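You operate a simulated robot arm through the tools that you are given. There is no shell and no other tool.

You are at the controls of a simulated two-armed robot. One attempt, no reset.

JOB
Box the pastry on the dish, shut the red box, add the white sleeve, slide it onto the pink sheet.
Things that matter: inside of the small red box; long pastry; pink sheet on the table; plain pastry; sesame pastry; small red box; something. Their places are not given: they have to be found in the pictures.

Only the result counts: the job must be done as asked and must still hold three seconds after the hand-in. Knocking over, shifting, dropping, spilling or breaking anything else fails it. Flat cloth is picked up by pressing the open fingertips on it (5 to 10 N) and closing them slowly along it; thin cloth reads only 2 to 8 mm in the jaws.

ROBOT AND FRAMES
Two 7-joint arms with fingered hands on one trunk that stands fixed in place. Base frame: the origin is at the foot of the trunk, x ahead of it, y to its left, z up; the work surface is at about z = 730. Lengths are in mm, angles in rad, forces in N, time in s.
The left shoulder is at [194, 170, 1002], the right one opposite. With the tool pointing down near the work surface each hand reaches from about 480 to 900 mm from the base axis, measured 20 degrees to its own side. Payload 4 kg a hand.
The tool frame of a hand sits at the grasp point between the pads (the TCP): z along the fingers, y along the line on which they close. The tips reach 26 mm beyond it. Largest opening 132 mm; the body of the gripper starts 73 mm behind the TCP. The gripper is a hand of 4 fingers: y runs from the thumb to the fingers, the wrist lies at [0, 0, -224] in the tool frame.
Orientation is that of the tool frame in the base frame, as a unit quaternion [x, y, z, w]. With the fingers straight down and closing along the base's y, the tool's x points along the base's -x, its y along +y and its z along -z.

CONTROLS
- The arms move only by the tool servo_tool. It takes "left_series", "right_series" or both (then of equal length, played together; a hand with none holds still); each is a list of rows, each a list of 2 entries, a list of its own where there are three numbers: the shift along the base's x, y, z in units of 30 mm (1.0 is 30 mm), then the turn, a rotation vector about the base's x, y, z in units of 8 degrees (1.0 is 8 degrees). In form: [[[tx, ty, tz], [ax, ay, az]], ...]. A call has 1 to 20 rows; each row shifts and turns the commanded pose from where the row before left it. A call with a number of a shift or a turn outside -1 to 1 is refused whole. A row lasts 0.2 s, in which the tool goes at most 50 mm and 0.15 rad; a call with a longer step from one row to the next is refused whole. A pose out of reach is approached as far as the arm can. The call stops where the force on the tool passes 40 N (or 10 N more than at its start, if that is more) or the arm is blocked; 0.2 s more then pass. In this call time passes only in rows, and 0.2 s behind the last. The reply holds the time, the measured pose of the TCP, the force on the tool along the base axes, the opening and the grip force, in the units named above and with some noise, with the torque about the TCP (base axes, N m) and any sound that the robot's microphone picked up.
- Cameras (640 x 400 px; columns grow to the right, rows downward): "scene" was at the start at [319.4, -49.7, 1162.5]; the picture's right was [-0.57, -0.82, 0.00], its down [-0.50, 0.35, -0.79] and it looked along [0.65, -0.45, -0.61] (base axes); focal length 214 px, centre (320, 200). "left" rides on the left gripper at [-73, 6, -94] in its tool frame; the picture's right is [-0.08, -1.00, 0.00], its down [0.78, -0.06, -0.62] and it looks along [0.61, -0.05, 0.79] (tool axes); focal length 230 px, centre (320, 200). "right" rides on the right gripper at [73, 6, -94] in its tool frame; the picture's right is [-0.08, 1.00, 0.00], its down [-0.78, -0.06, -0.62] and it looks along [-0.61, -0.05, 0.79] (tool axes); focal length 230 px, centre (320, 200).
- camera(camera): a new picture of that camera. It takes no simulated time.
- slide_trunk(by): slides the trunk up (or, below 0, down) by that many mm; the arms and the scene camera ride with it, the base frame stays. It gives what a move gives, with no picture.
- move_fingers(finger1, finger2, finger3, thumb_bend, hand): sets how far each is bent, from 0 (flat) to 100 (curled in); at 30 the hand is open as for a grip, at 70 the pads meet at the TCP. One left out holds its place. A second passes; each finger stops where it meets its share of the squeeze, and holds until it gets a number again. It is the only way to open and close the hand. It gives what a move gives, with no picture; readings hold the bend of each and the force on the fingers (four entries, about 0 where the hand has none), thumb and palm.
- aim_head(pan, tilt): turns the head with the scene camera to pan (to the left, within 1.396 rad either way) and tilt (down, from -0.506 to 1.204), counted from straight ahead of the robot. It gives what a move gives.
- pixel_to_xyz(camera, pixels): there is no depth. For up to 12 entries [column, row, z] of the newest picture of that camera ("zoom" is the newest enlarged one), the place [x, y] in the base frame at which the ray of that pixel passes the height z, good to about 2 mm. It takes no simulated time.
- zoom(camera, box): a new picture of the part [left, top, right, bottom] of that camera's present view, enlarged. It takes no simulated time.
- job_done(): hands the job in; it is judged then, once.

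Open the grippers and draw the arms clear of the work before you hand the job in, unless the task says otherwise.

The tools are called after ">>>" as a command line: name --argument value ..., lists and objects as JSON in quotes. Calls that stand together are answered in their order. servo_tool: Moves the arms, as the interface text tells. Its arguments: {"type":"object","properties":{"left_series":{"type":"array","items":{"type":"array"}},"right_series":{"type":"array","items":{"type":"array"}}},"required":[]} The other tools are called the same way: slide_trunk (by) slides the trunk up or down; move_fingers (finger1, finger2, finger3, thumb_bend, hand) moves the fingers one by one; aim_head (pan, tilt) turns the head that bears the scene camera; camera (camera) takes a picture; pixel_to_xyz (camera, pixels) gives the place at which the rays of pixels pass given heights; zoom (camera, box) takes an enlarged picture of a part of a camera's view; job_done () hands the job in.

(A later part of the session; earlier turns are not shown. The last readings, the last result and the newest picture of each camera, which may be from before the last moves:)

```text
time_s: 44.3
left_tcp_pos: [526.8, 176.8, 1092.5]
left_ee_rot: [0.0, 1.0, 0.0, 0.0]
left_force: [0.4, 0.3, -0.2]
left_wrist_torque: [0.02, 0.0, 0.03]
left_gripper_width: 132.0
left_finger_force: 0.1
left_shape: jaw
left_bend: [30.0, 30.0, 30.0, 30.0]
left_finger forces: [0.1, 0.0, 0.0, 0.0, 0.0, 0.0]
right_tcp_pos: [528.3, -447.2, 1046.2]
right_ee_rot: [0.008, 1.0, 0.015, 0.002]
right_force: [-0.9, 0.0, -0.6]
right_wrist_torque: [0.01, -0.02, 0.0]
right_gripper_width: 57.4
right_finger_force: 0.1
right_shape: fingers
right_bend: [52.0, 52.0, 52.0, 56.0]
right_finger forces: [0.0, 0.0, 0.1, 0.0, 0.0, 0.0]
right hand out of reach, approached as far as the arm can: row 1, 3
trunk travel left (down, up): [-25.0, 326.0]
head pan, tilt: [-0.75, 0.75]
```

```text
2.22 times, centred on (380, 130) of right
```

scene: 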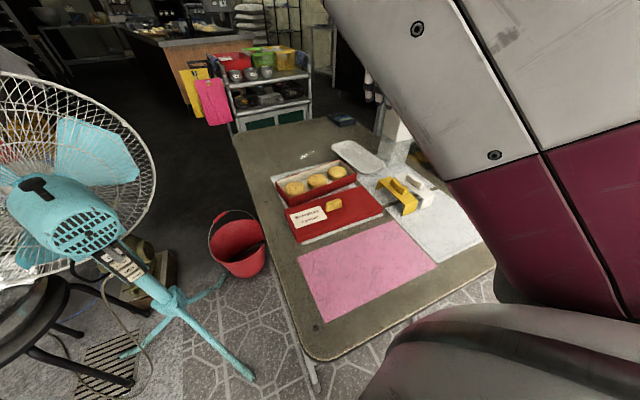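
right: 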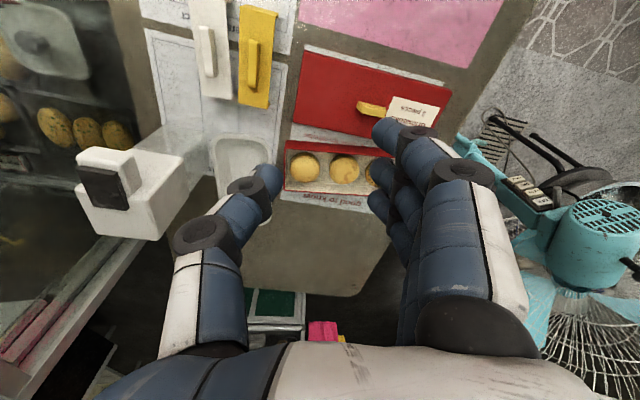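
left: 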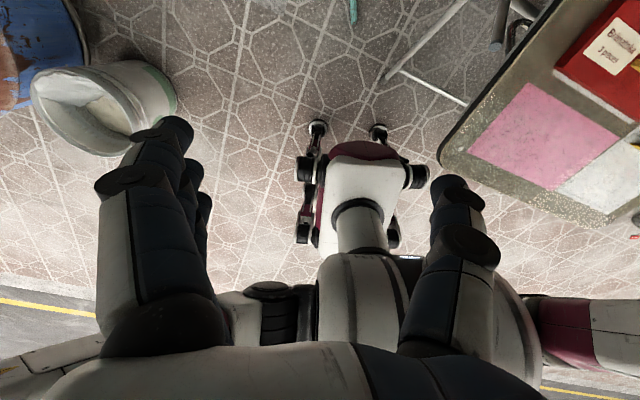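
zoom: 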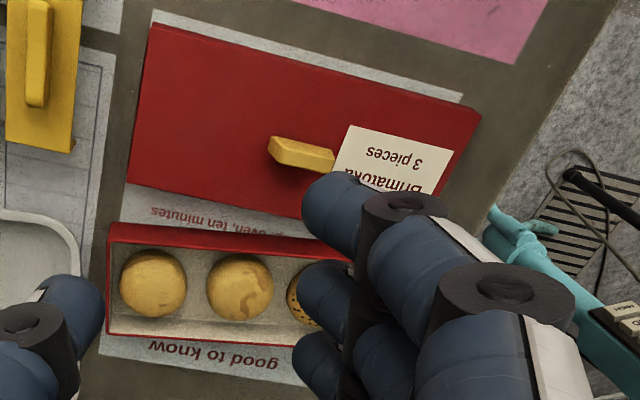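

Fingers hide part of the view. I open them somewhat and turn to +72 degrees while moving above the lid.

>>> move_fingers --hand "right" --finger1 40 --finger2 40 --finger3 40 --thumb_bend 40

>>> servo_tool --right_series '[[[0.158, 0.295, -0.2], [0, 0, 0.906]], [[0.158, 0.295, -0.2], [0, 0, 0.906]], [[0.158, 0.295, -0.2], [0, 0, 0.906]], [[0.158, 0.295, -0.2], [0, 0, 0.906]], [[0.158, 0.295, -0.2], [0, 0, 0.906]], [[0.158, 0.295, -0.2], [0, 0, 0.906]], [[0.158, 0.295, -0.2], [0, 0, 0.906]], [[0.158, 0.295, -0.2], [0, 0, 0.906]], [[0.158, 0.295, -0.2], [0, 0, 0.906]], [[0.158, 0.295, -0.2], [0, 0, 0.906]]]'

>>> camera --camera "right"

>>> camera --camera "scene"

```text
time_s: 45.3
left_tcp_pos: [526.6, 177.4, 1093.9]
left_ee_rot: [0.0, 1.0, 0.0, -0.001]
left_force: [0.7, 0.3, 0.1]
left_wrist_torque: [0.0, -0.04, 0.0]
left_gripper_width: 132.0
left_finger_force: 0.0
left_shape: jaw
left_bend: [30.0, 30.0, 30.0, 30.0]
left_finger forces: [0.1, 0.0, 0.1, 0.1, 0.0, 0.0]
right_tcp_pos: [527.9, -446.7, 1047.8]
right_ee_rot: [0.008, 1.0, 0.016, 0.002]
right_force: [0.4, -0.3, -0.3]
right_wrist_torque: [0.05, -0.01, 0.0]
right_gripper_width: 103.0
right_finger_force: 0.1
right_shape: fingers
right_bend: [40.0, 40.0, 40.0, 40.0]
right_finger forces: [0.0, 0.0, 0.0, 0.0, 0.0, 0.0]
trunk travel left (down, up): [-25.0, 326.0]
head pan, tilt: [-0.75, 0.75]
```

```text
time_s: 47.5
left_tcp_pos: [527.3, 176.7, 1093.3]
left_ee_rot: [0.0, 1.0, 0.0, 0.0]
left_force: [0.0, 1.4, 0.2]
left_wrist_torque: [0.0, 0.01, -0.01]
left_gripper_width: 131.8
left_finger_force: 0.1
left_shape: jaw
left_bend: [30.0, 30.0, 30.0, 30.0]
left_finger forces: [0.0, 0.0, 0.1, 0.0, 0.1, 0.1]
right_tcp_pos: [593.6, -415.1, 982.7]
right_ee_rot: [-0.574, 0.819, 0.027, 0.007]
right_force: [-0.2, 0.6, -0.6]
right_wrist_torque: [0.01, -0.02, -0.03]
right_gripper_width: 103.0
right_finger_force: 0.0
right_shape: fingers
right_bend: [40.0, 40.0, 40.0, 40.0]
right_finger forces: [0.0, 0.0, 0.0, 0.0, 0.0, 0.0]
right hand out of reach, approached as far as the arm can: row 2, 3, 4, 5, 6, 7, 8, 9, 10
trunk travel left (down, up): [-25.0, 326.0]
head pan, tilt: [-0.75, 0.75]
```

```text
taken
```

right: 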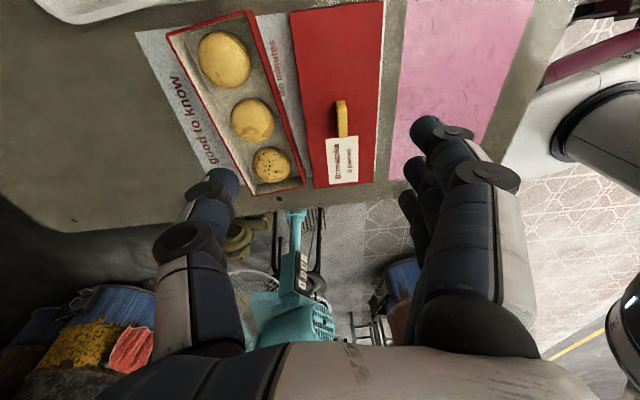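

```text
taken
```

scene: 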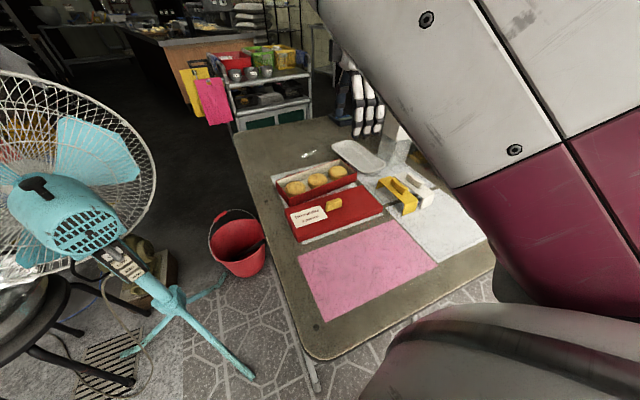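

The arm got stuck around y=-415 at this height. I try going lower, where the reach is better, and see whether it frees up.

>>> servo_tool --right_series '[[[0, 0, -0.8], [0, 0, 0]], [[0, 0, -0.8], [0, 0, 0]], [[0, 0, -0.8], [0, 0, 0]]]'

>>> servo_tool --right_series '[[[-0.1, 0.4, 0], [0, 0, 0]], [[-0.1, 0.4, 0], [0, 0, 0]]]'

>>> camera --camera "scene"

```text
time_s: 48.3
left_tcp_pos: [526.2, 177.6, 1093.1]
left_ee_rot: [-0.001, 1.0, 0.0, 0.0]
left_force: [-0.1, -0.6, 0.7]
left_wrist_torque: [0.03, 0.02, 0.01]
left_gripper_width: 131.9
left_finger_force: 0.0
left_shape: jaw
left_bend: [30.0, 30.0, 30.0, 30.0]
left_finger forces: [0.0, 0.0, 0.0, 0.0, 0.1, 0.0]
right_tcp_pos: [595.4, -409.1, 917.3]
right_ee_rot: [-0.575, 0.818, 0.021, 0.017]
right_force: [0.2, 0.4, 0.1]
right_wrist_torque: [0.01, 0.02, 0.0]
right_gripper_width: 103.0
right_finger_force: 0.1
right_shape: fingers
right_bend: [40.0, 40.0, 40.0, 40.0]
right_finger forces: [0.0, 0.0, 0.0, 0.0, 0.0, 0.0]
trunk travel left (down, up): [-25.0, 326.0]
head pan, tilt: [-0.75, 0.75]
```

```text
time_s: 48.9
left_tcp_pos: [527.4, 175.7, 1092.7]
left_ee_rot: [0.0, 1.0, 0.0, -0.001]
left_force: [0.1, -0.2, -0.1]
left_wrist_torque: [0.0, 0.04, 0.04]
left_gripper_width: 132.0
left_finger_force: 0.0
left_shape: jaw
left_bend: [30.0, 30.0, 30.0, 30.0]
left_finger forces: [0.0, 0.0, 0.0, 0.1, 0.0, 0.0]
right_tcp_pos: [594.6, -401.4, 906.5]
right_ee_rot: [-0.573, 0.819, 0.026, 0.007]
right_force: [0.2, -0.1, -0.6]
right_wrist_torque: [0.02, 0.05, 0.01]
right_gripper_width: 102.8
right_finger_force: 0.1
right_shape: fingers
right_bend: [40.0, 40.0, 40.0, 40.0]
right_finger forces: [0.0, 0.1, 0.0, 0.1, 0.0, 0.0]
right hand out of reach, approached as far as the arm can: row 2
trunk travel left (down, up): [-25.0, 326.0]
head pan, tilt: [-0.75, 0.75]
```

```text
taken
```

scene: 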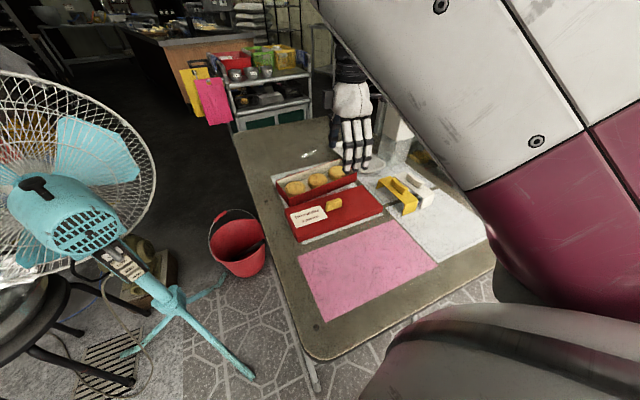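

Descending is fine but moving left is limited at this height. I go lower still (tips well above the lid) and try again toward the knob.

>>> servo_tool --right_series '[[[0, 0, -0.7], [0, 0, 0]], [[0, 0, -0.7], [0, 0, 0]], [[0, 0, -0.6], [0, 0, 0]], [[-0.1, 0.4, 0], [0, 0, 0]], [[-0.1, 0.4, 0], [0, 0, 0]]]'

>>> camera --camera "right"

```text
time_s: 50.1
left_tcp_pos: [526.6, 175.7, 1093.9]
left_ee_rot: [-0.001, 1.0, 0.0, 0.0]
left_force: [0.4, 0.1, -0.2]
left_wrist_torque: [0.01, 0.04, 0.01]
left_gripper_width: 132.0
left_finger_force: 0.0
left_shape: jaw
left_bend: [30.0, 30.0, 30.0, 30.0]
left_finger forces: [0.0, 0.0, 0.0, 0.0, 0.0, 0.0]
right_tcp_pos: [589.6, -375.5, 847.9]
right_ee_rot: [-0.572, 0.82, 0.027, 0.008]
right_force: [-0.6, -0.1, -0.1]
right_wrist_torque: [-0.01, -0.02, 0.01]
right_gripper_width: 103.0
right_finger_force: 0.1
right_shape: fingers
right_bend: [40.0, 40.0, 40.0, 40.0]
right_finger forces: [0.1, 0.0, 0.0, 0.1, 0.0, 0.1]
trunk travel left (down, up): [-25.0, 326.0]
head pan, tilt: [-0.75, 0.75]
```

```text
taken
```

right: 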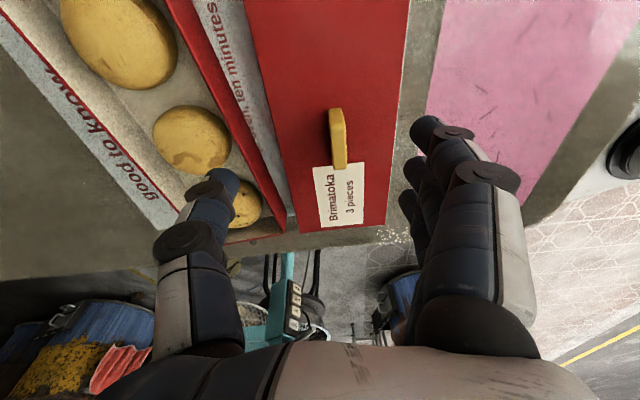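

Low heights are reachable. I raise the trunk by 100 mm to give the right arm more working room above the table, then correct the small tilt of the hand.

>>> slide_trunk --by 100

>>> servo_tool --right_series '[[[0, 0, -0.6], [-0.19, -0.065, 0.11]], [[0, 0, -0.6], [-0.19, -0.065, 0.11]], [[-0.1, 0.2, -0.6], [0, 0, 0]], [[-0.1, 0.2, -0.6], [0, 0, 0]]]'

>>> camera --camera "right"

>>> camera --camera "scene"

```text
time_s: 51.4
left_tcp_pos: [528.7, 177.7, 1192.5]
left_ee_rot: [0.0, 1.0, 0.0, -0.002]
left_force: [0.6, 0.0, -1.0]
left_wrist_torque: [-0.01, 0.0, -0.01]
left_gripper_width: 132.0
left_finger_force: 0.0
left_shape: jaw
left_bend: [30.0, 30.0, 30.0, 30.0]
left_finger forces: [0.0, 0.1, 0.1, 0.0, 0.0, 0.0]
right_tcp_pos: [598.1, -367.3, 958.1]
right_ee_rot: [-0.583, 0.812, 0.009, 0.008]
right_force: [0.2, -0.4, -1.1]
right_wrist_torque: [0.02, 0.03, 0.04]
right_gripper_width: 103.2
right_finger_force: 0.1
right_shape: fingers
right_bend: [40.0, 40.0, 40.0, 40.0]
right_finger forces: [0.0, 0.0, 0.0, 0.0, 0.0, 0.0]
trunk travel left (down, up): [-125.0, 226.0]
head pan, tilt: [-0.75, 0.75]
```

```text
time_s: 52.4
left_tcp_pos: [527.1, 177.8, 1192.9]
left_ee_rot: [0.0, 1.0, 0.0, 0.001]
left_force: [0.4, 0.4, 0.5]
left_wrist_torque: [0.03, 0.01, 0.0]
left_gripper_width: 131.8
left_finger_force: 0.1
left_shape: jaw
left_bend: [30.0, 30.0, 30.0, 30.0]
left_finger forces: [0.0, 0.0, 0.0, 0.1, 0.0, 0.0]
right_tcp_pos: [585.2, -368.0, 884.9]
right_ee_rot: [-0.581, 0.814, -0.009, 0.002]
right_force: [-0.3, 0.2, 0.7]
right_wrist_torque: [0.0, 0.02, -0.01]
right_gripper_width: 103.3
right_finger_force: 0.1
right_shape: fingers
right_bend: [40.0, 40.0, 40.0, 40.0]
right_finger forces: [0.0, 0.0, 0.1, 0.0, 0.0, 0.0]
trunk travel left (down, up): [-125.0, 226.0]
head pan, tilt: [-0.75, 0.75]
```

```text
taken
```

right: 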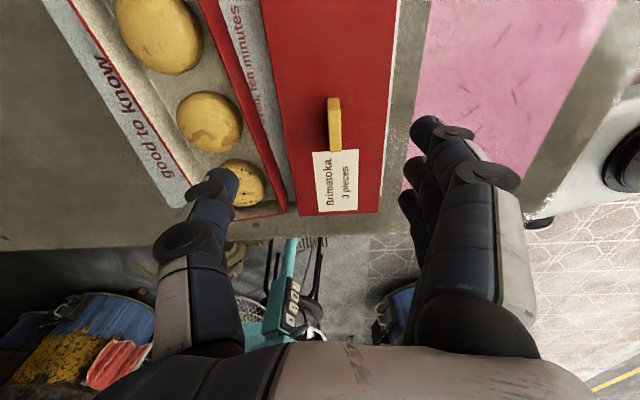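

```text
taken
```

scene: 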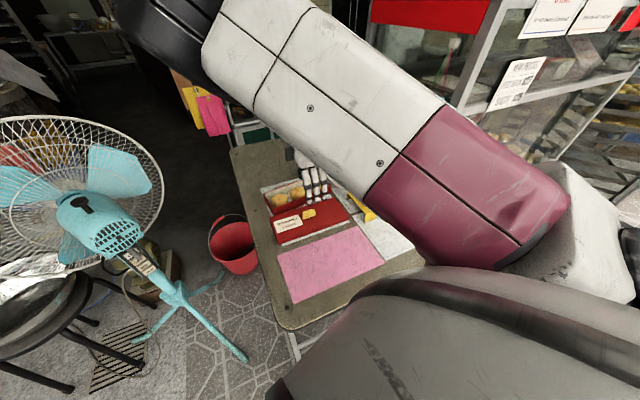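

The arm now has room. The knob shows at (335,125) in the right picture; I enlarge it and measure.

>>> zoom --camera "right" --box '[270, 60, 400, 220]'

>>> zoom --camera "scene" --box '[250, 160, 370, 260]'

```text
2.50 times, centred on (335, 140) of right
```

zoom: 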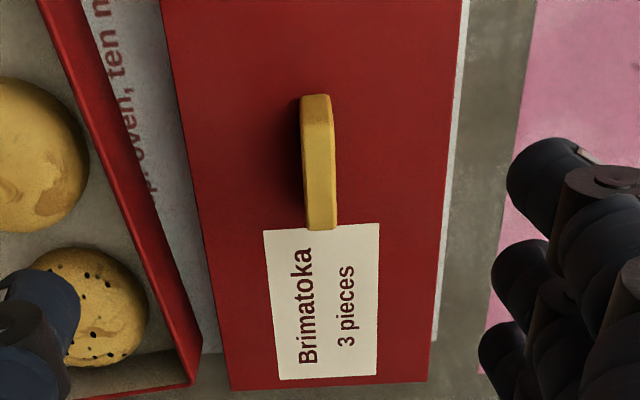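

```text
4.00 times, centred on (310, 210) of scene
```

zoom: 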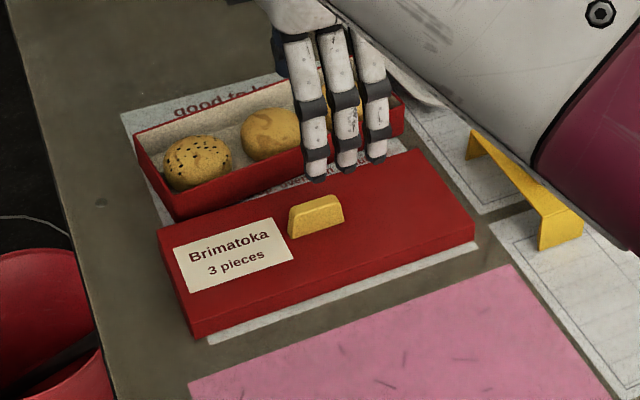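

I query the knob and lid edges in the scene zoom, and the same in the right camera.

>>> pixel_to_xyz --camera "zoom" --pixels '[[291, 238, 752], [345, 221, 752], [293, 207, 772], [338, 196, 772], [157, 229, 752], [190, 322, 752], [475, 226, 752], [412, 152, 752], [196, 338, 730], [476, 240, 730]]'

>>> pixel_to_xyz --camera "right" --pixels '[[332, 99, 765], [334, 150, 752], [334, 150, 765], [328, 98, 752], [313, 214, 752], [377, 212, 752], [300, 216, 752]]'

```text
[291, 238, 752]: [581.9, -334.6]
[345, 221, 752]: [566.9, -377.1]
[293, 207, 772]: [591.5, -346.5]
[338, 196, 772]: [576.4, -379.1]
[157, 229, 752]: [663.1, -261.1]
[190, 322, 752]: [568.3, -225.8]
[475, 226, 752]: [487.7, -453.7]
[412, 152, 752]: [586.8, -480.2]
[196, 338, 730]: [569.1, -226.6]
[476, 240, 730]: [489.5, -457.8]
```

```text
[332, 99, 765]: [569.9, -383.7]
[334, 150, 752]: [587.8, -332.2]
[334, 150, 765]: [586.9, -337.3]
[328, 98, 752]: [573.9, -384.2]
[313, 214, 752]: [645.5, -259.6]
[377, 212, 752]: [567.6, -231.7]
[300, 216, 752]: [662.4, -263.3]
```

Knob centre is about (578,-357.5), about 45 x 13 mm, from z 752 to 772. I pre-close to about 55 mm opening, straighten the tilt, and go down to z of about 800.

>>> move_fingers --hand "right" --finger1 54 --finger2 54 --finger3 54 --thumb_bend 54

>>> servo_tool --right_series '[[[-0.12, 0.175, -0.5], [0.045, 0.05, 0.04]], [[-0.12, 0.175, -0.6], [0.045, 0.05, 0.04]], [[0, 0, -0.6], [0, 0, 0]], [[0, 0, -0.6], [0, 0, 0]], [[0, 0, -0.5], [0, 0, 0]], [[0, 0, 0], [0, 0, 0]]]'

>>> camera --camera "right"

>>> zoom --camera "scene" --box '[250, 160, 370, 260]'

```text
time_s: 53.4
left_tcp_pos: [528.0, 177.4, 1192.6]
left_ee_rot: [0.0, 1.0, 0.0, 0.0]
left_force: [0.4, -0.5, -0.1]
left_wrist_torque: [0.03, 0.01, -0.01]
left_gripper_width: 131.9
left_finger_force: 0.0
left_shape: jaw
left_bend: [30.0, 30.0, 30.0, 30.0]
left_finger forces: [0.0, 0.0, 0.0, 0.0, 0.1, 0.1]
right_tcp_pos: [585.2, -369.3, 882.0]
right_ee_rot: [-0.582, 0.813, -0.008, -0.001]
right_force: [-0.5, 0.4, -0.1]
right_wrist_torque: [0.0, 0.01, -0.02]
right_gripper_width: 58.6
right_finger_force: 0.1
right_shape: fingers
right_bend: [54.0, 54.0, 54.0, 54.0]
right_finger forces: [0.1, 0.1, 0.1, 0.1, 0.0, 0.1]
trunk travel left (down, up): [-125.0, 226.0]
head pan, tilt: [-0.75, 0.75]
```

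```text
time_s: 54.8
left_tcp_pos: [527.6, 175.5, 1193.5]
left_ee_rot: [0.0, 1.0, 0.001, 0.001]
left_force: [-0.2, 0.4, -0.4]
left_wrist_torque: [-0.02, -0.04, 0.0]
left_gripper_width: 131.6
left_finger_force: 0.1
left_shape: jaw
left_bend: [30.0, 30.0, 30.0, 30.0]
left_finger forces: [0.0, 0.0, 0.0, 0.0, 0.0, 0.0]
right_tcp_pos: [582.8, -355.3, 803.7]
right_ee_rot: [-0.589, 0.808, -0.007, 0.0]
right_force: [0.2, 0.3, -0.6]
right_wrist_torque: [0.02, 0.02, -0.02]
right_gripper_width: 58.5
right_finger_force: 0.1
right_shape: fingers
right_bend: [54.0, 54.0, 54.0, 54.0]
right_finger forces: [0.0, 0.0, 0.0, 0.0, 0.0, 0.1]
trunk travel left (down, up): [-125.0, 226.0]
head pan, tilt: [-0.75, 0.75]
```

```text
taken
```

right: 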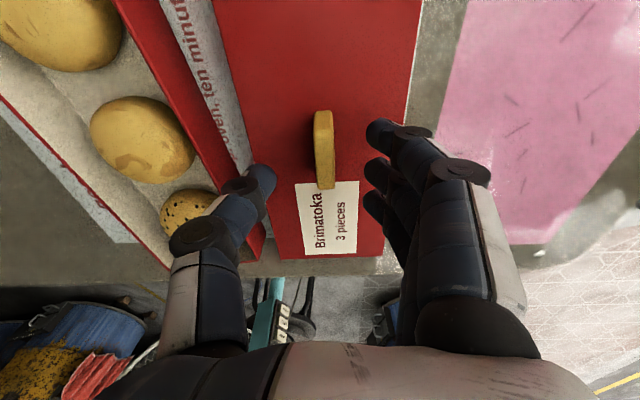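

```text
4.00 times, centred on (310, 210) of scene
```

zoom: 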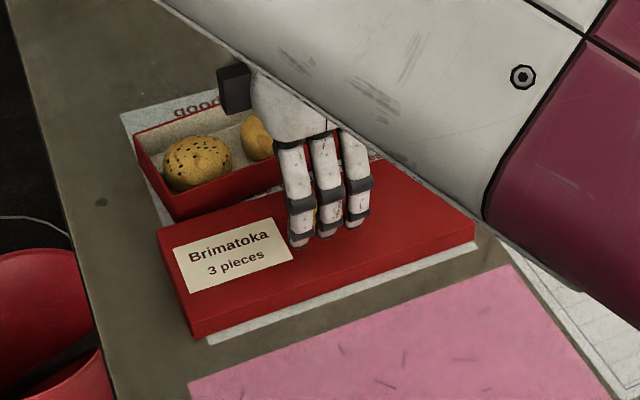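

The knob lies between thumb and fingers at about (324,150). I shift 4 mm back in x and y, level the hand, and lower so the tips end just above the lid top.

>>> servo_tool --right_series '[[[-0.14, -0.14, -0.2], [0.08, 0.06, -0.05]], [[0, 0, -0.3], [0, 0, 0]], [[0, 0, -0.2], [0, 0, 0]], [[0, 0, 0], [0, 0, 0]]]'

>>> camera --camera "right"

>>> zoom --camera "scene" --box '[270, 170, 350, 240]'

```text
time_s: 55.8
left_tcp_pos: [527.8, 176.5, 1193.4]
left_ee_rot: [0.0, 1.0, 0.0, 0.001]
left_force: [0.1, 1.0, -0.5]
left_wrist_torque: [-0.02, 0.02, 0.0]
left_gripper_width: 131.7
left_finger_force: 0.0
left_shape: jaw
left_bend: [30.0, 30.0, 30.0, 30.0]
left_finger forces: [0.0, 0.1, 0.0, 0.1, 0.1, 0.1]
right_tcp_pos: [579.1, -351.7, 784.7]
right_ee_rot: [-0.593, 0.805, -0.003, -0.004]
right_force: [0.4, -0.4, 0.0]
right_wrist_torque: [0.03, -0.01, 0.01]
right_gripper_width: 58.4
right_finger_force: 0.1
right_shape: fingers
right_bend: [54.0, 54.0, 54.0, 54.0]
right_finger forces: [0.0, 0.1, 0.0, 0.1, 0.0, 0.0]
trunk travel left (down, up): [-125.0, 226.0]
head pan, tilt: [-0.75, 0.75]
```

```text
taken
```

right: 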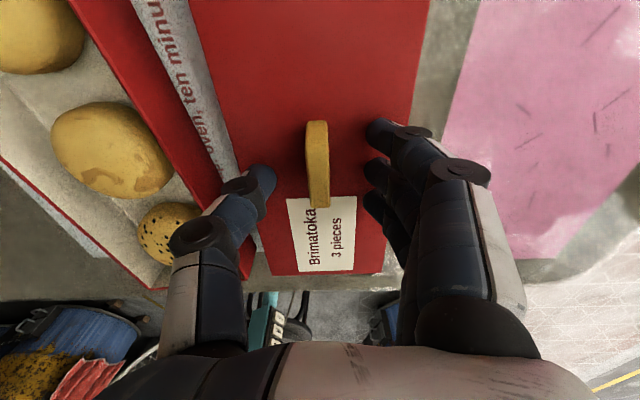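

```text
5.71 times, centred on (310, 205) of scene
```

zoom: 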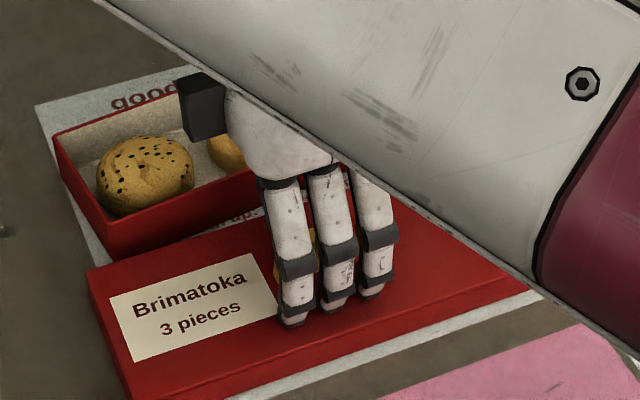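

The hand sits about 8 mm too far in y compared with the command (knob at (317,163), expected row 174). I apply a correction and look again.

>>> servo_tool --right_series '[[[-0.03, -0.28, -0.1], [0, 0, -0.1]], [[0, 0, 0], [0, 0, 0]], [[0, 0, 0], [0, 0, 0]]]'

>>> camera --camera "right"

```text
time_s: 56.6
left_tcp_pos: [526.5, 176.9, 1195.2]
left_ee_rot: [-0.001, 1.0, 0.001, 0.0]
left_force: [-0.5, 0.6, 0.0]
left_wrist_torque: [0.0, 0.0, 0.0]
left_gripper_width: 131.9
left_finger_force: 0.1
left_shape: jaw
left_bend: [30.0, 30.0, 30.0, 30.0]
left_finger forces: [0.1, 0.0, 0.1, 0.0, 0.0, 0.0]
right_tcp_pos: [578.9, -357.5, 780.4]
right_ee_rot: [-0.592, 0.806, -0.005, -0.006]
right_force: [2.4, 2.4, 11.5]
right_wrist_torque: [0.39, 0.16, -0.08]
right_gripper_width: 58.5
right_finger_force: 6.0
right_shape: fingers
right_bend: [54.0, 54.0, 55.0, 54.0]
right_finger forces: [0.0, 1.4, 8.8, 0.0, 1.5, 0.0]
trunk travel left (down, up): [-125.0, 226.0]
head pan, tilt: [-0.75, 0.75]
```

```text
taken
```

right: 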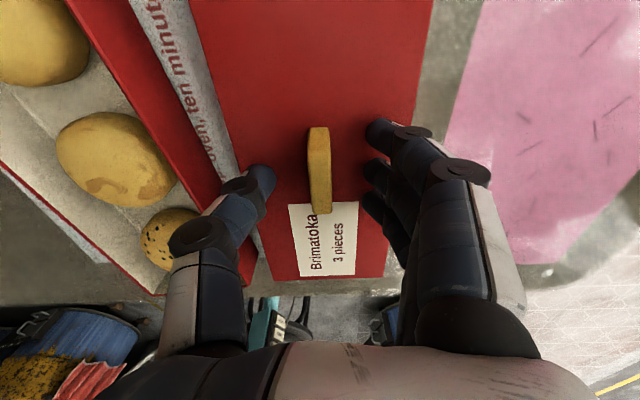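

The tips touch the lid top at TCP z=780 (11 N), so the lid top is near z=754. I rise 2 mm and close the fingers on the knob.

>>> servo_tool --right_series '[[[-0.03, -0.08, 0.08], [0, 0, 0]], [[0, 0, 0], [0, 0, 0]]]'

>>> move_fingers --hand "right" --finger1 64 --finger2 64 --finger3 64 --thumb_bend 64

>>> camera --camera "right"

```text
time_s: 57.2
left_tcp_pos: [526.9, 176.7, 1193.3]
left_ee_rot: [0.0, 1.0, -0.001, 0.0]
left_force: [-0.4, 0.3, -0.2]
left_wrist_torque: [0.0, -0.03, -0.04]
left_gripper_width: 132.0
left_finger_force: 0.0
left_shape: jaw
left_bend: [30.0, 30.0, 30.0, 30.0]
left_finger forces: [0.0, 0.0, 0.0, 0.0, 0.1, 0.0]
right_tcp_pos: [577.4, -360.1, 781.2]
right_ee_rot: [-0.592, 0.806, -0.005, -0.007]
right_force: [2.7, 3.2, 12.6]
right_wrist_torque: [0.39, 0.08, -0.09]
right_gripper_width: 58.8
right_finger_force: 7.1
right_shape: fingers
right_bend: [54.0, 54.0, 56.0, 54.0]
right_finger forces: [0.1, 1.6, 8.7, 0.1, 2.8, 0.0]
trunk travel left (down, up): [-125.0, 226.0]
head pan, tilt: [-0.75, 0.75]
```

```text
time_s: 58.2
left_tcp_pos: [527.2, 176.3, 1193.9]
left_ee_rot: [0.0, 1.0, 0.0, 0.0]
left_force: [0.4, -0.6, 0.1]
left_wrist_torque: [-0.02, 0.01, 0.02]
left_gripper_width: 131.7
left_finger_force: 0.1
left_shape: jaw
left_bend: [30.0, 30.0, 30.0, 30.0]
left_finger forces: [0.1, 0.0, 0.0, 0.1, 0.0, 0.1]
right_tcp_pos: [575.6, -358.5, 779.9]
right_ee_rot: [-0.592, 0.806, -0.003, -0.009]
right_force: [3.5, 0.8, 9.6]
right_wrist_torque: [0.01, -0.34, 0.04]
right_gripper_width: 29.8
right_finger_force: 4.6
right_shape: fingers
right_bend: [64.0, 64.0, 64.0, 64.0]
right_finger forces: [0.0, 0.0, 0.0, 0.0, 9.0, 0.0]
trunk travel left (down, up): [-125.0, 226.0]
head pan, tilt: [-0.75, 0.75]
```

```text
taken
```

right: 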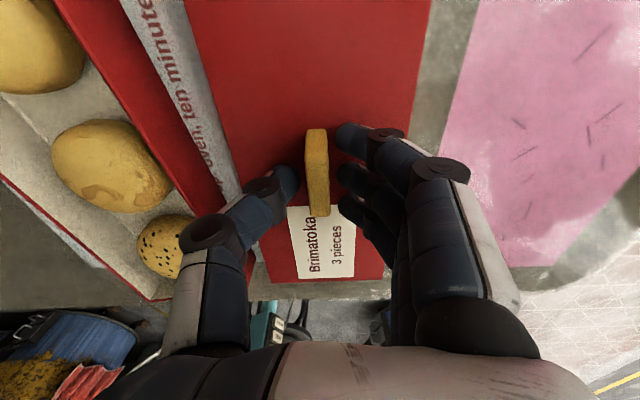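

The thumb tip still presses on the lid (9 N), so I raise 4 mm and then close firmly on the knob.

>>> servo_tool --right_series '[[[0, 0, 0.13], [0, 0, 0]], [[0, 0, 0], [0, 0, 0]]]'

>>> move_fingers --hand "right" --finger1 74 --finger2 74 --finger3 74 --thumb_bend 72

>>> camera --camera "right"

```text
time_s: 58.8
left_tcp_pos: [528.5, 176.4, 1193.3]
left_ee_rot: [-0.001, 1.0, -0.001, -0.001]
left_force: [0.1, 0.2, -0.6]
left_wrist_torque: [-0.01, 0.04, 0.01]
left_gripper_width: 131.6
left_finger_force: 0.2
left_shape: jaw
left_bend: [30.0, 30.0, 30.0, 30.0]
left_finger forces: [0.0, 0.0, 0.1, 0.0, 0.0, 0.1]
right_tcp_pos: [574.5, -360.8, 782.6]
right_ee_rot: [-0.592, 0.806, -0.001, -0.009]
right_force: [0.1, 0.1, 0.4]
right_wrist_torque: [-0.02, 0.01, 0.05]
right_gripper_width: 28.3
right_finger_force: 0.0
right_shape: fingers
right_bend: [64.0, 64.0, 64.0, 64.0]
right_finger forces: [0.0, 0.0, 0.0, 0.1, 0.1, 0.1]
trunk travel left (down, up): [-125.0, 226.0]
head pan, tilt: [-0.75, 0.75]
```

```text
time_s: 59.8
left_tcp_pos: [527.3, 176.5, 1193.5]
left_ee_rot: [0.0, 1.0, 0.0, 0.0]
left_force: [-0.6, -0.3, -0.2]
left_wrist_torque: [0.03, -0.02, -0.01]
left_gripper_width: 132.0
left_finger_force: 0.0
left_shape: jaw
left_bend: [30.0, 30.0, 30.0, 30.0]
left_finger forces: [0.1, 0.0, 0.0, 0.1, 0.0, 0.0]
right_tcp_pos: [576.0, -360.6, 783.5]
right_ee_rot: [-0.591, 0.807, -0.003, -0.008]
right_force: [0.4, -0.5, 0.4]
right_wrist_torque: [-0.02, -0.08, -0.04]
right_gripper_width: 18.9
right_finger_force: 10.4
right_shape: fingers
right_bend: [72.0, 72.0, 72.0, 69.0]
right_finger forces: [4.0, 3.9, 3.6, 0.1, 11.6, 0.0]
trunk travel left (down, up): [-125.0, 226.0]
head pan, tilt: [-0.75, 0.75]
```

```text
taken
```

right: 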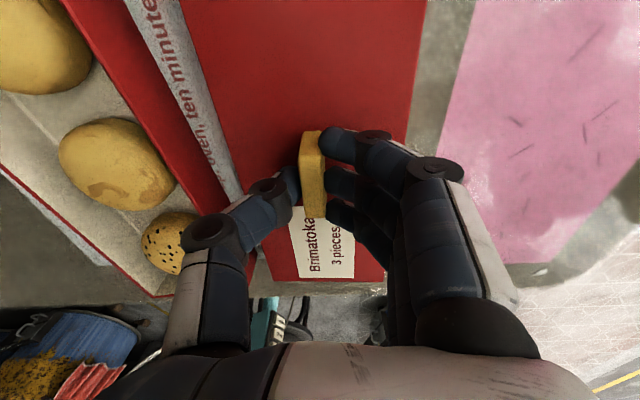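

The knob is gripped (about 4 N per finger, 12 N on the thumb). I tighten a bit more, then lift slowly.

>>> move_fingers --hand "right" --finger1 78 --finger2 78 --finger3 78 --thumb_bend 77

>>> servo_tool --right_series '[[[0, 0, 0.2], [0, 0, 0]], [[0, 0, 0.3], [0, 0, 0]], [[0, 0, 0.3], [0, 0, 0]]]'

>>> camera --camera "right"

>>> zoom --camera "scene" --box '[240, 150, 380, 260]'

```text
time_s: 60.8
left_tcp_pos: [528.6, 177.5, 1193.6]
left_ee_rot: [0.0, 1.0, 0.0, 0.0]
left_force: [0.4, -0.6, 1.1]
left_wrist_torque: [0.02, 0.02, 0.04]
left_gripper_width: 131.8
left_finger_force: 0.1
left_shape: jaw
left_bend: [30.0, 30.0, 30.0, 30.0]
left_finger forces: [0.0, 0.0, 0.0, 0.0, 0.0, 0.0]
right_tcp_pos: [574.4, -360.1, 784.2]
right_ee_rot: [-0.592, 0.806, -0.003, -0.007]
right_force: [0.9, -0.7, 1.1]
right_wrist_torque: [-0.02, -0.12, -0.01]
right_gripper_width: 18.4
right_finger_force: 19.6
right_shape: fingers
right_bend: [73.0, 73.0, 73.0, 69.0]
right_finger forces: [6.4, 6.5, 6.3, 0.0, 19.9, 0.0]
trunk travel left (down, up): [-125.0, 226.0]
head pan, tilt: [-0.75, 0.75]
```

```text
time_s: 61.6
left_tcp_pos: [527.0, 177.1, 1193.5]
left_ee_rot: [0.0, 1.0, 0.0, 0.0]
left_force: [0.4, -0.7, 1.1]
left_wrist_torque: [0.0, -0.01, 0.0]
left_gripper_width: 132.0
left_finger_force: 0.0
left_shape: jaw
left_bend: [30.0, 30.0, 30.0, 30.0]
left_finger forces: [0.0, 0.0, 0.1, 0.0, 0.1, 0.1]
right_tcp_pos: [567.7, -368.7, 803.2]
right_ee_rot: [-0.583, 0.812, 0.002, -0.011]
right_force: [1.0, -0.6, -0.2]
right_wrist_torque: [-0.02, -0.01, -0.01]
right_gripper_width: 18.1
right_finger_force: 19.7
right_shape: fingers
right_bend: [74.0, 74.0, 74.0, 68.0]
right_finger forces: [6.1, 6.6, 6.5, 0.0, 19.4, 0.1]
trunk travel left (down, up): [-125.0, 226.0]
head pan, tilt: [-0.75, 0.75]
```

```text
taken
```

right: 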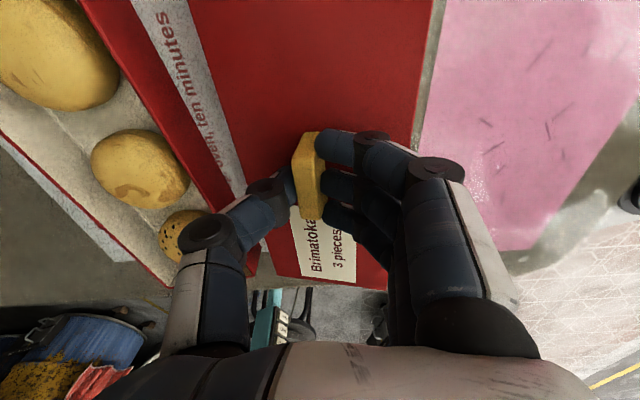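

```text
3.64 times, centred on (310, 205) of scene
```

zoom: 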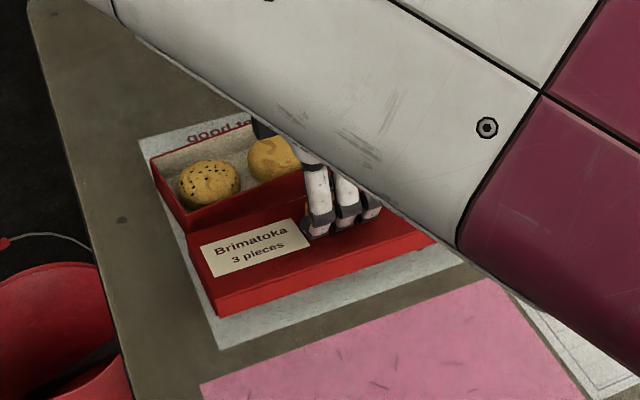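

The lid is lifted and level. Before moving on I measure the box again from the right camera (left part of its picture) and the scene camera.

>>> zoom --camera "right" --box '[0, 0, 280, 300]'

>>> zoom --camera "scene" --box '[260, 170, 350, 230]'

```text
1.33 times, centred on (140, 150) of right
```

zoom: 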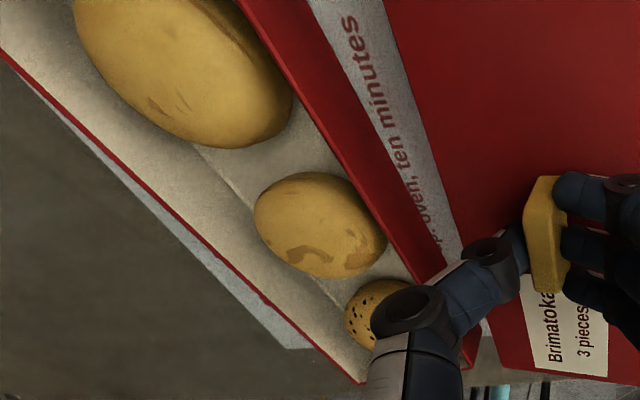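

```text
6.67 times, centred on (305, 200) of scene
```

zoom: 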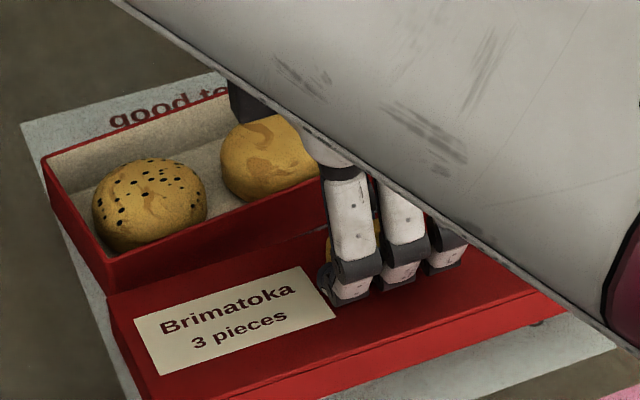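

I query these rim points of the box (scene zoom: far-left corner (43,160), near-left corner (113,262), near rim (320,190), far rim (225,92)).

>>> pixel_to_xyz --camera "zoom" --pixels '[[43, 159, 765], [111, 261, 765], [320, 189, 765], [226, 91, 765], [43, 159, 770], [111, 261, 770]]'

>>> pixel_to_xyz --camera "right" --pixels '[[35, 72.7, 765], [164.5, 289, 765], [316, 250, 795], [178, 0, 765], [300, 180, 765]]'

```text
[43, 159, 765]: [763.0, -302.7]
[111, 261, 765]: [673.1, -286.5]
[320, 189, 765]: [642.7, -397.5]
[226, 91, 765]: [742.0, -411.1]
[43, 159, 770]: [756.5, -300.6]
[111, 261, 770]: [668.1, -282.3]
```

```text
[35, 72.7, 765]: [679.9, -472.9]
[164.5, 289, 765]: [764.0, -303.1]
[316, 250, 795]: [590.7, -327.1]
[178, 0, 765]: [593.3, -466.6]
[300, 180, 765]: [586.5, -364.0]
```

The box's centre is now near (695,-406) with yaw about 12 degrees. I raise the lid, turn it 6.5 degrees, and carry it over the box at a height that clears the rim and pastries.

>>> servo_tool --right_series '[[[0, 0, 0.5], [0, 0, 0]], [[0, 0, 0.6], [0, 0, 0.2]], [[0, 0, 0.6], [0, 0, 0.2]], [[0.4, -0.1, 0.2], [0, 0, 0.2]], [[0.6, -0.2, 0], [0, 0, 0.2]], [[0.6, -0.2, 0], [0, 0, 0]], [[0.6, -0.2, 0], [0, 0, 0]], [[0.6, -0.2, 0], [0, 0, 0]], [[0.6, -0.2, 0], [0, 0, 0]], [[0.4, -0.1, 0], [0, 0, 0]], [[0, 0, 0], [0, 0, 0]]]'

>>> camera --camera "right"

>>> camera --camera "scene"

```text
time_s: 64.0
left_tcp_pos: [526.8, 176.8, 1193.2]
left_ee_rot: [0.0, 1.0, 0.0, 0.0]
left_force: [-0.2, 0.6, -0.6]
left_wrist_torque: [0.01, -0.04, -0.02]
left_gripper_width: 131.9
left_finger_force: 0.1
left_shape: jaw
left_bend: [30.0, 30.0, 30.0, 30.0]
left_finger forces: [0.0, 0.1, 0.0, 0.0, 0.0, 0.1]
right_tcp_pos: [693.0, -387.1, 866.1]
right_ee_rot: [-0.646, 0.764, -0.007, -0.01]
right_force: [0.7, 1.2, -0.5]
right_wrist_torque: [0.02, -0.01, -0.01]
right_gripper_width: 18.2
right_finger_force: 19.1
right_shape: fingers
right_bend: [74.0, 74.0, 74.0, 68.0]
right_finger forces: [6.0, 6.5, 6.6, 0.0, 19.2, 0.0]
trunk travel left (down, up): [-125.0, 226.0]
head pan, tilt: [-0.75, 0.75]
```

```text
taken
```

right: 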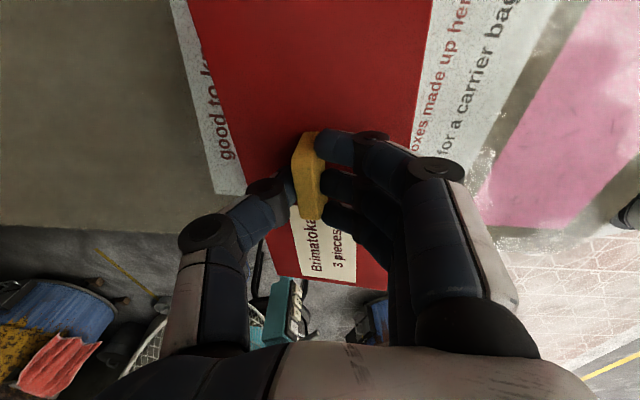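

```text
taken
```

scene: 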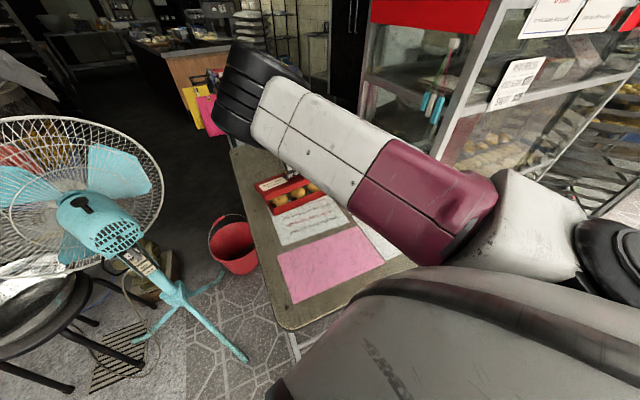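

The lid is now over the box. I enlarge the scene view to see how its corners compare with the box beneath.

>>> zoom --camera "scene" --box '[240, 160, 360, 250]'

>>> camera --camera "left"

```text
4.44 times, centred on (300, 205) of scene
```

zoom: 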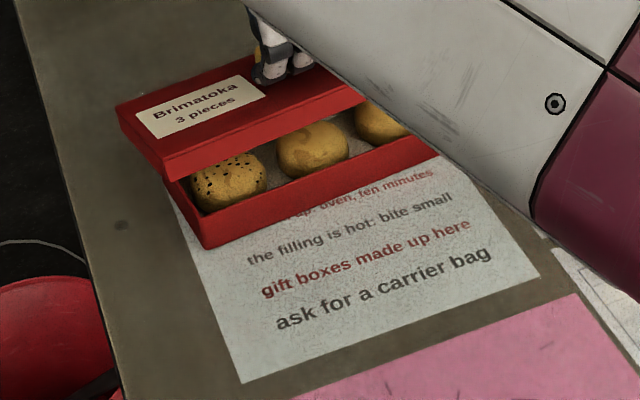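

```text
taken
```

left: 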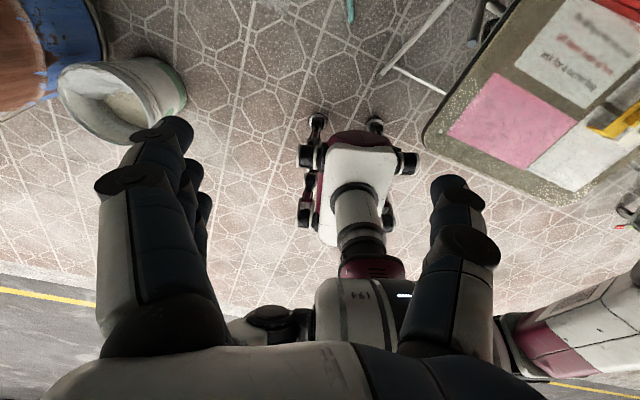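

I zoom in further on the left end to get accurate corner pixels for lid and box.

>>> zoom --camera "scene" --box '[258, 170, 308, 220]'

>>> zoom --camera "scene" --box '[280, 165, 350, 225]'

```text
8.00 times, centred on (283, 195) of scene
```

zoom: 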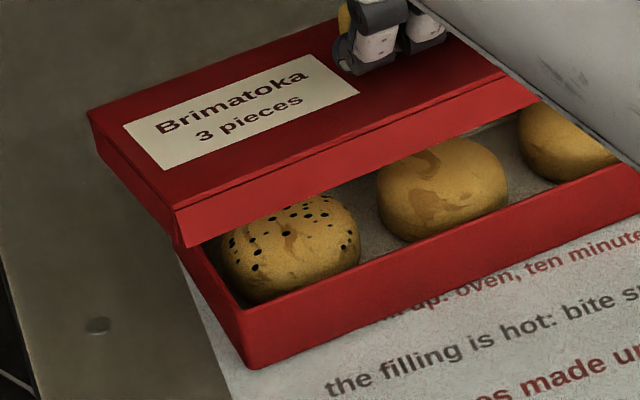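

```text
6.67 times, centred on (315, 195) of scene
```

zoom: 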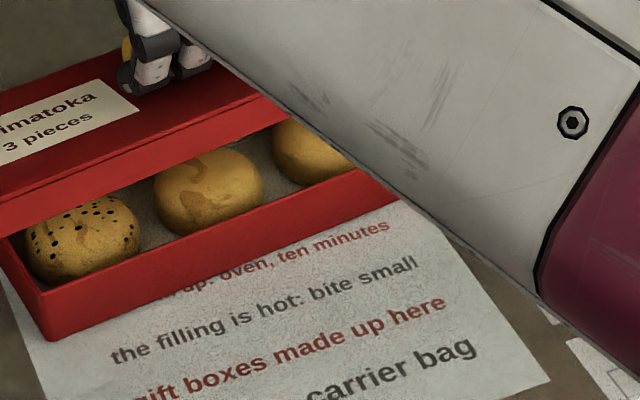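

I query lid corners (top z about 835, bottom about 812) and box corners.

>>> pixel_to_xyz --camera "scene" --pixels '[[264.9, 196.0, 835], [265.9, 200.9, 812], [254, 184, 835], [305.5, 179.4, 835], [273.4, 208.5, 765], [274.6, 216, 730], [323, 190.4, 765], [323, 196.6, 730]]'

>>> zoom --camera "right" --box '[170, 0, 450, 300]'

```text
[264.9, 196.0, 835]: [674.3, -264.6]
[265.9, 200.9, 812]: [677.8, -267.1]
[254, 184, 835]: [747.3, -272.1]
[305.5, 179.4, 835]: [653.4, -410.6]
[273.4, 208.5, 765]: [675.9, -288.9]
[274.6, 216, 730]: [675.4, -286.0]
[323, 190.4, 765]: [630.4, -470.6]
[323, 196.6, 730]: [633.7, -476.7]
```

```text
1.33 times, centred on (310, 150) of right
```

zoom: 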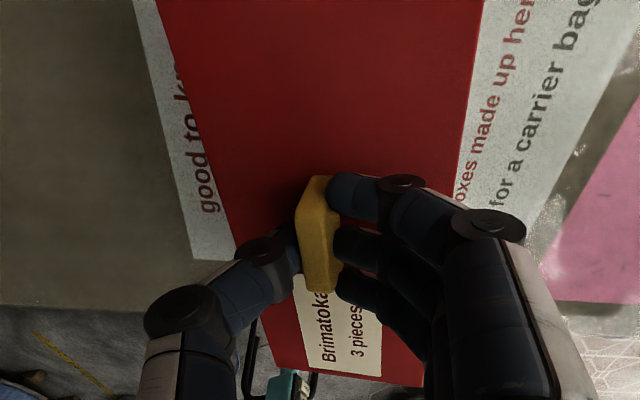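

The far-left lid corner only fits if the far side hangs lower, so the lid may have rolled in the grip. I get the rays at two heights to determine its tilt.

>>> pixel_to_xyz --camera "scene" --pixels '[[264.9, 196.0, 790], [264.9, 196.0, 850], [265.9, 200.9, 790], [265.9, 200.9, 850], [254, 184, 790], [254, 184, 850], [305.5, 179.4, 790], [305.5, 179.4, 850]]'

>>> zoom --camera "right" --box '[240, 100, 400, 290]'

```text
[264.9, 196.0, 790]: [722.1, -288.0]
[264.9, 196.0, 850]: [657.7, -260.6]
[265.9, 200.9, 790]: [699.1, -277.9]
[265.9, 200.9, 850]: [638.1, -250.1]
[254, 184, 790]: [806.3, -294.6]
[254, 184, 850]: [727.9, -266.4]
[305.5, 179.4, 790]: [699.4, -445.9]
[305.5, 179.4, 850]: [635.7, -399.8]
```

```text
2.11 times, centred on (320, 195) of right
```

zoom: 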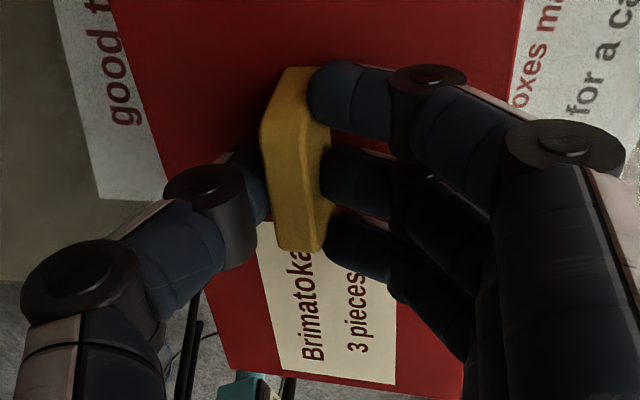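

The rays fit a lid tilted about 12 degrees, far side low, rolled in the grip. I counter-tilt the hand by 12 degrees, trim yaw by -2.8 degrees, and shift about 16 mm toward -y.

>>> servo_tool --right_series '[[[-0.065, -0.27, 0], [-0.13, -0.74, -0.17]], [[-0.065, -0.27, 0], [-0.13, -0.74, -0.17]], [[0, 0, 0], [0, 0, 0]], [[0, 0, 0], [0, 0, 0]]]'

>>> camera --camera "right"

>>> zoom --camera "scene" --box '[258, 170, 308, 220]'

```text
time_s: 65.0
left_tcp_pos: [527.1, 176.4, 1193.5]
left_ee_rot: [0.001, 1.0, 0.001, 0.0]
left_force: [0.2, 0.3, -0.9]
left_wrist_torque: [0.01, -0.01, -0.02]
left_gripper_width: 132.0
left_finger_force: 0.1
left_shape: jaw
left_bend: [30.0, 30.0, 30.0, 30.0]
left_finger forces: [0.0, 0.0, 0.0, 0.1, 0.0, 0.1]
right_tcp_pos: [689.2, -404.7, 864.0]
right_ee_rot: [-0.622, 0.777, -0.086, 0.056]
right_force: [-0.1, 0.0, -0.4]
right_wrist_torque: [0.02, 0.02, 0.03]
right_gripper_width: 18.1
right_finger_force: 18.9
right_shape: fingers
right_bend: [74.0, 74.0, 74.0, 68.0]
right_finger forces: [5.8, 6.4, 6.6, 0.0, 19.0, 0.0]
trunk travel left (down, up): [-125.0, 226.0]
head pan, tilt: [-0.75, 0.75]
```

```text
taken
```

right: 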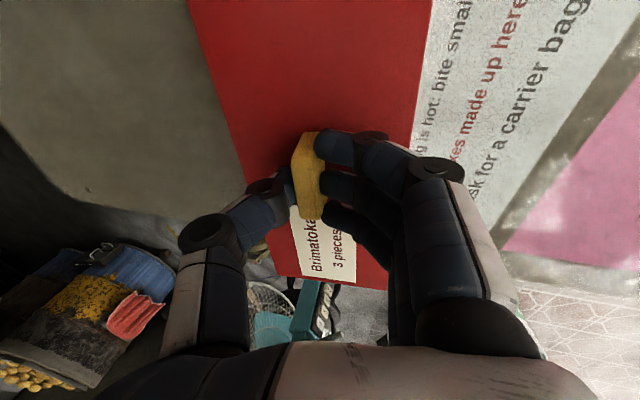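

```text
8.00 times, centred on (283, 195) of scene
```

zoom: 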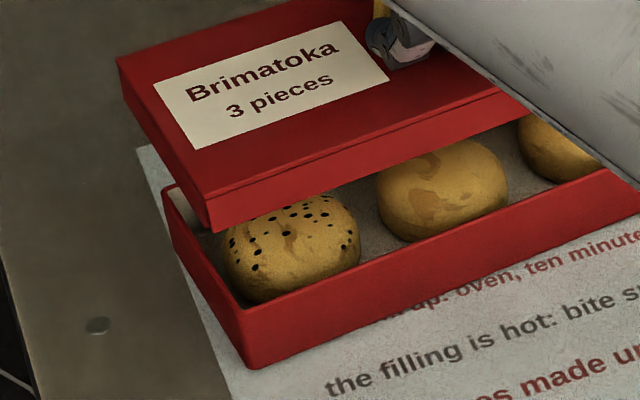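

The lid now looks parallel to the box. I measure its corners again with rays at two heights.

>>> pixel_to_xyz --camera "scene" --pixels '[[268.6, 194.6, 800], [268.6, 194.6, 840], [269.6, 199.1, 800], [269.6, 199.1, 840], [257.6, 177.5, 800], [257.6, 177.5, 840], [306.1, 181.5, 800], [306.1, 181.5, 840], [263.6, 193.75, 765], [273.4, 208.5, 765]]'

>>> zoom --camera "scene" --box '[240, 150, 360, 250]'

```text
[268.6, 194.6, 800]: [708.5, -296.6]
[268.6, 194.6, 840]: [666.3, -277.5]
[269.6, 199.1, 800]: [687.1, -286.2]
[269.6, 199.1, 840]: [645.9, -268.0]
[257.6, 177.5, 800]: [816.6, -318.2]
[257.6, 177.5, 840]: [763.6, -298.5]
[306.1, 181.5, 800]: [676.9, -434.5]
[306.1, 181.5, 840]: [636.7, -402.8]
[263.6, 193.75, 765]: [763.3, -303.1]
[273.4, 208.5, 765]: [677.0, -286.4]
```

```text
4.00 times, centred on (300, 200) of scene
```

zoom: 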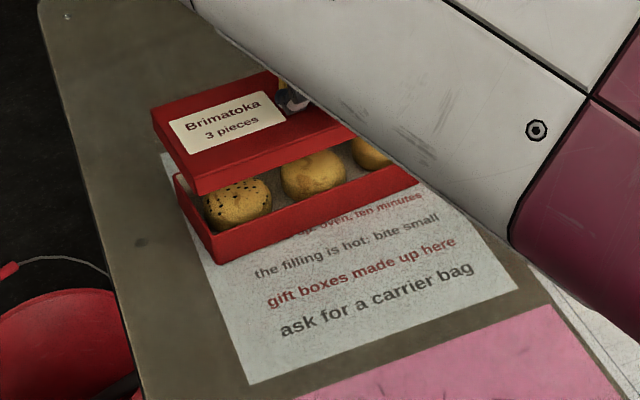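

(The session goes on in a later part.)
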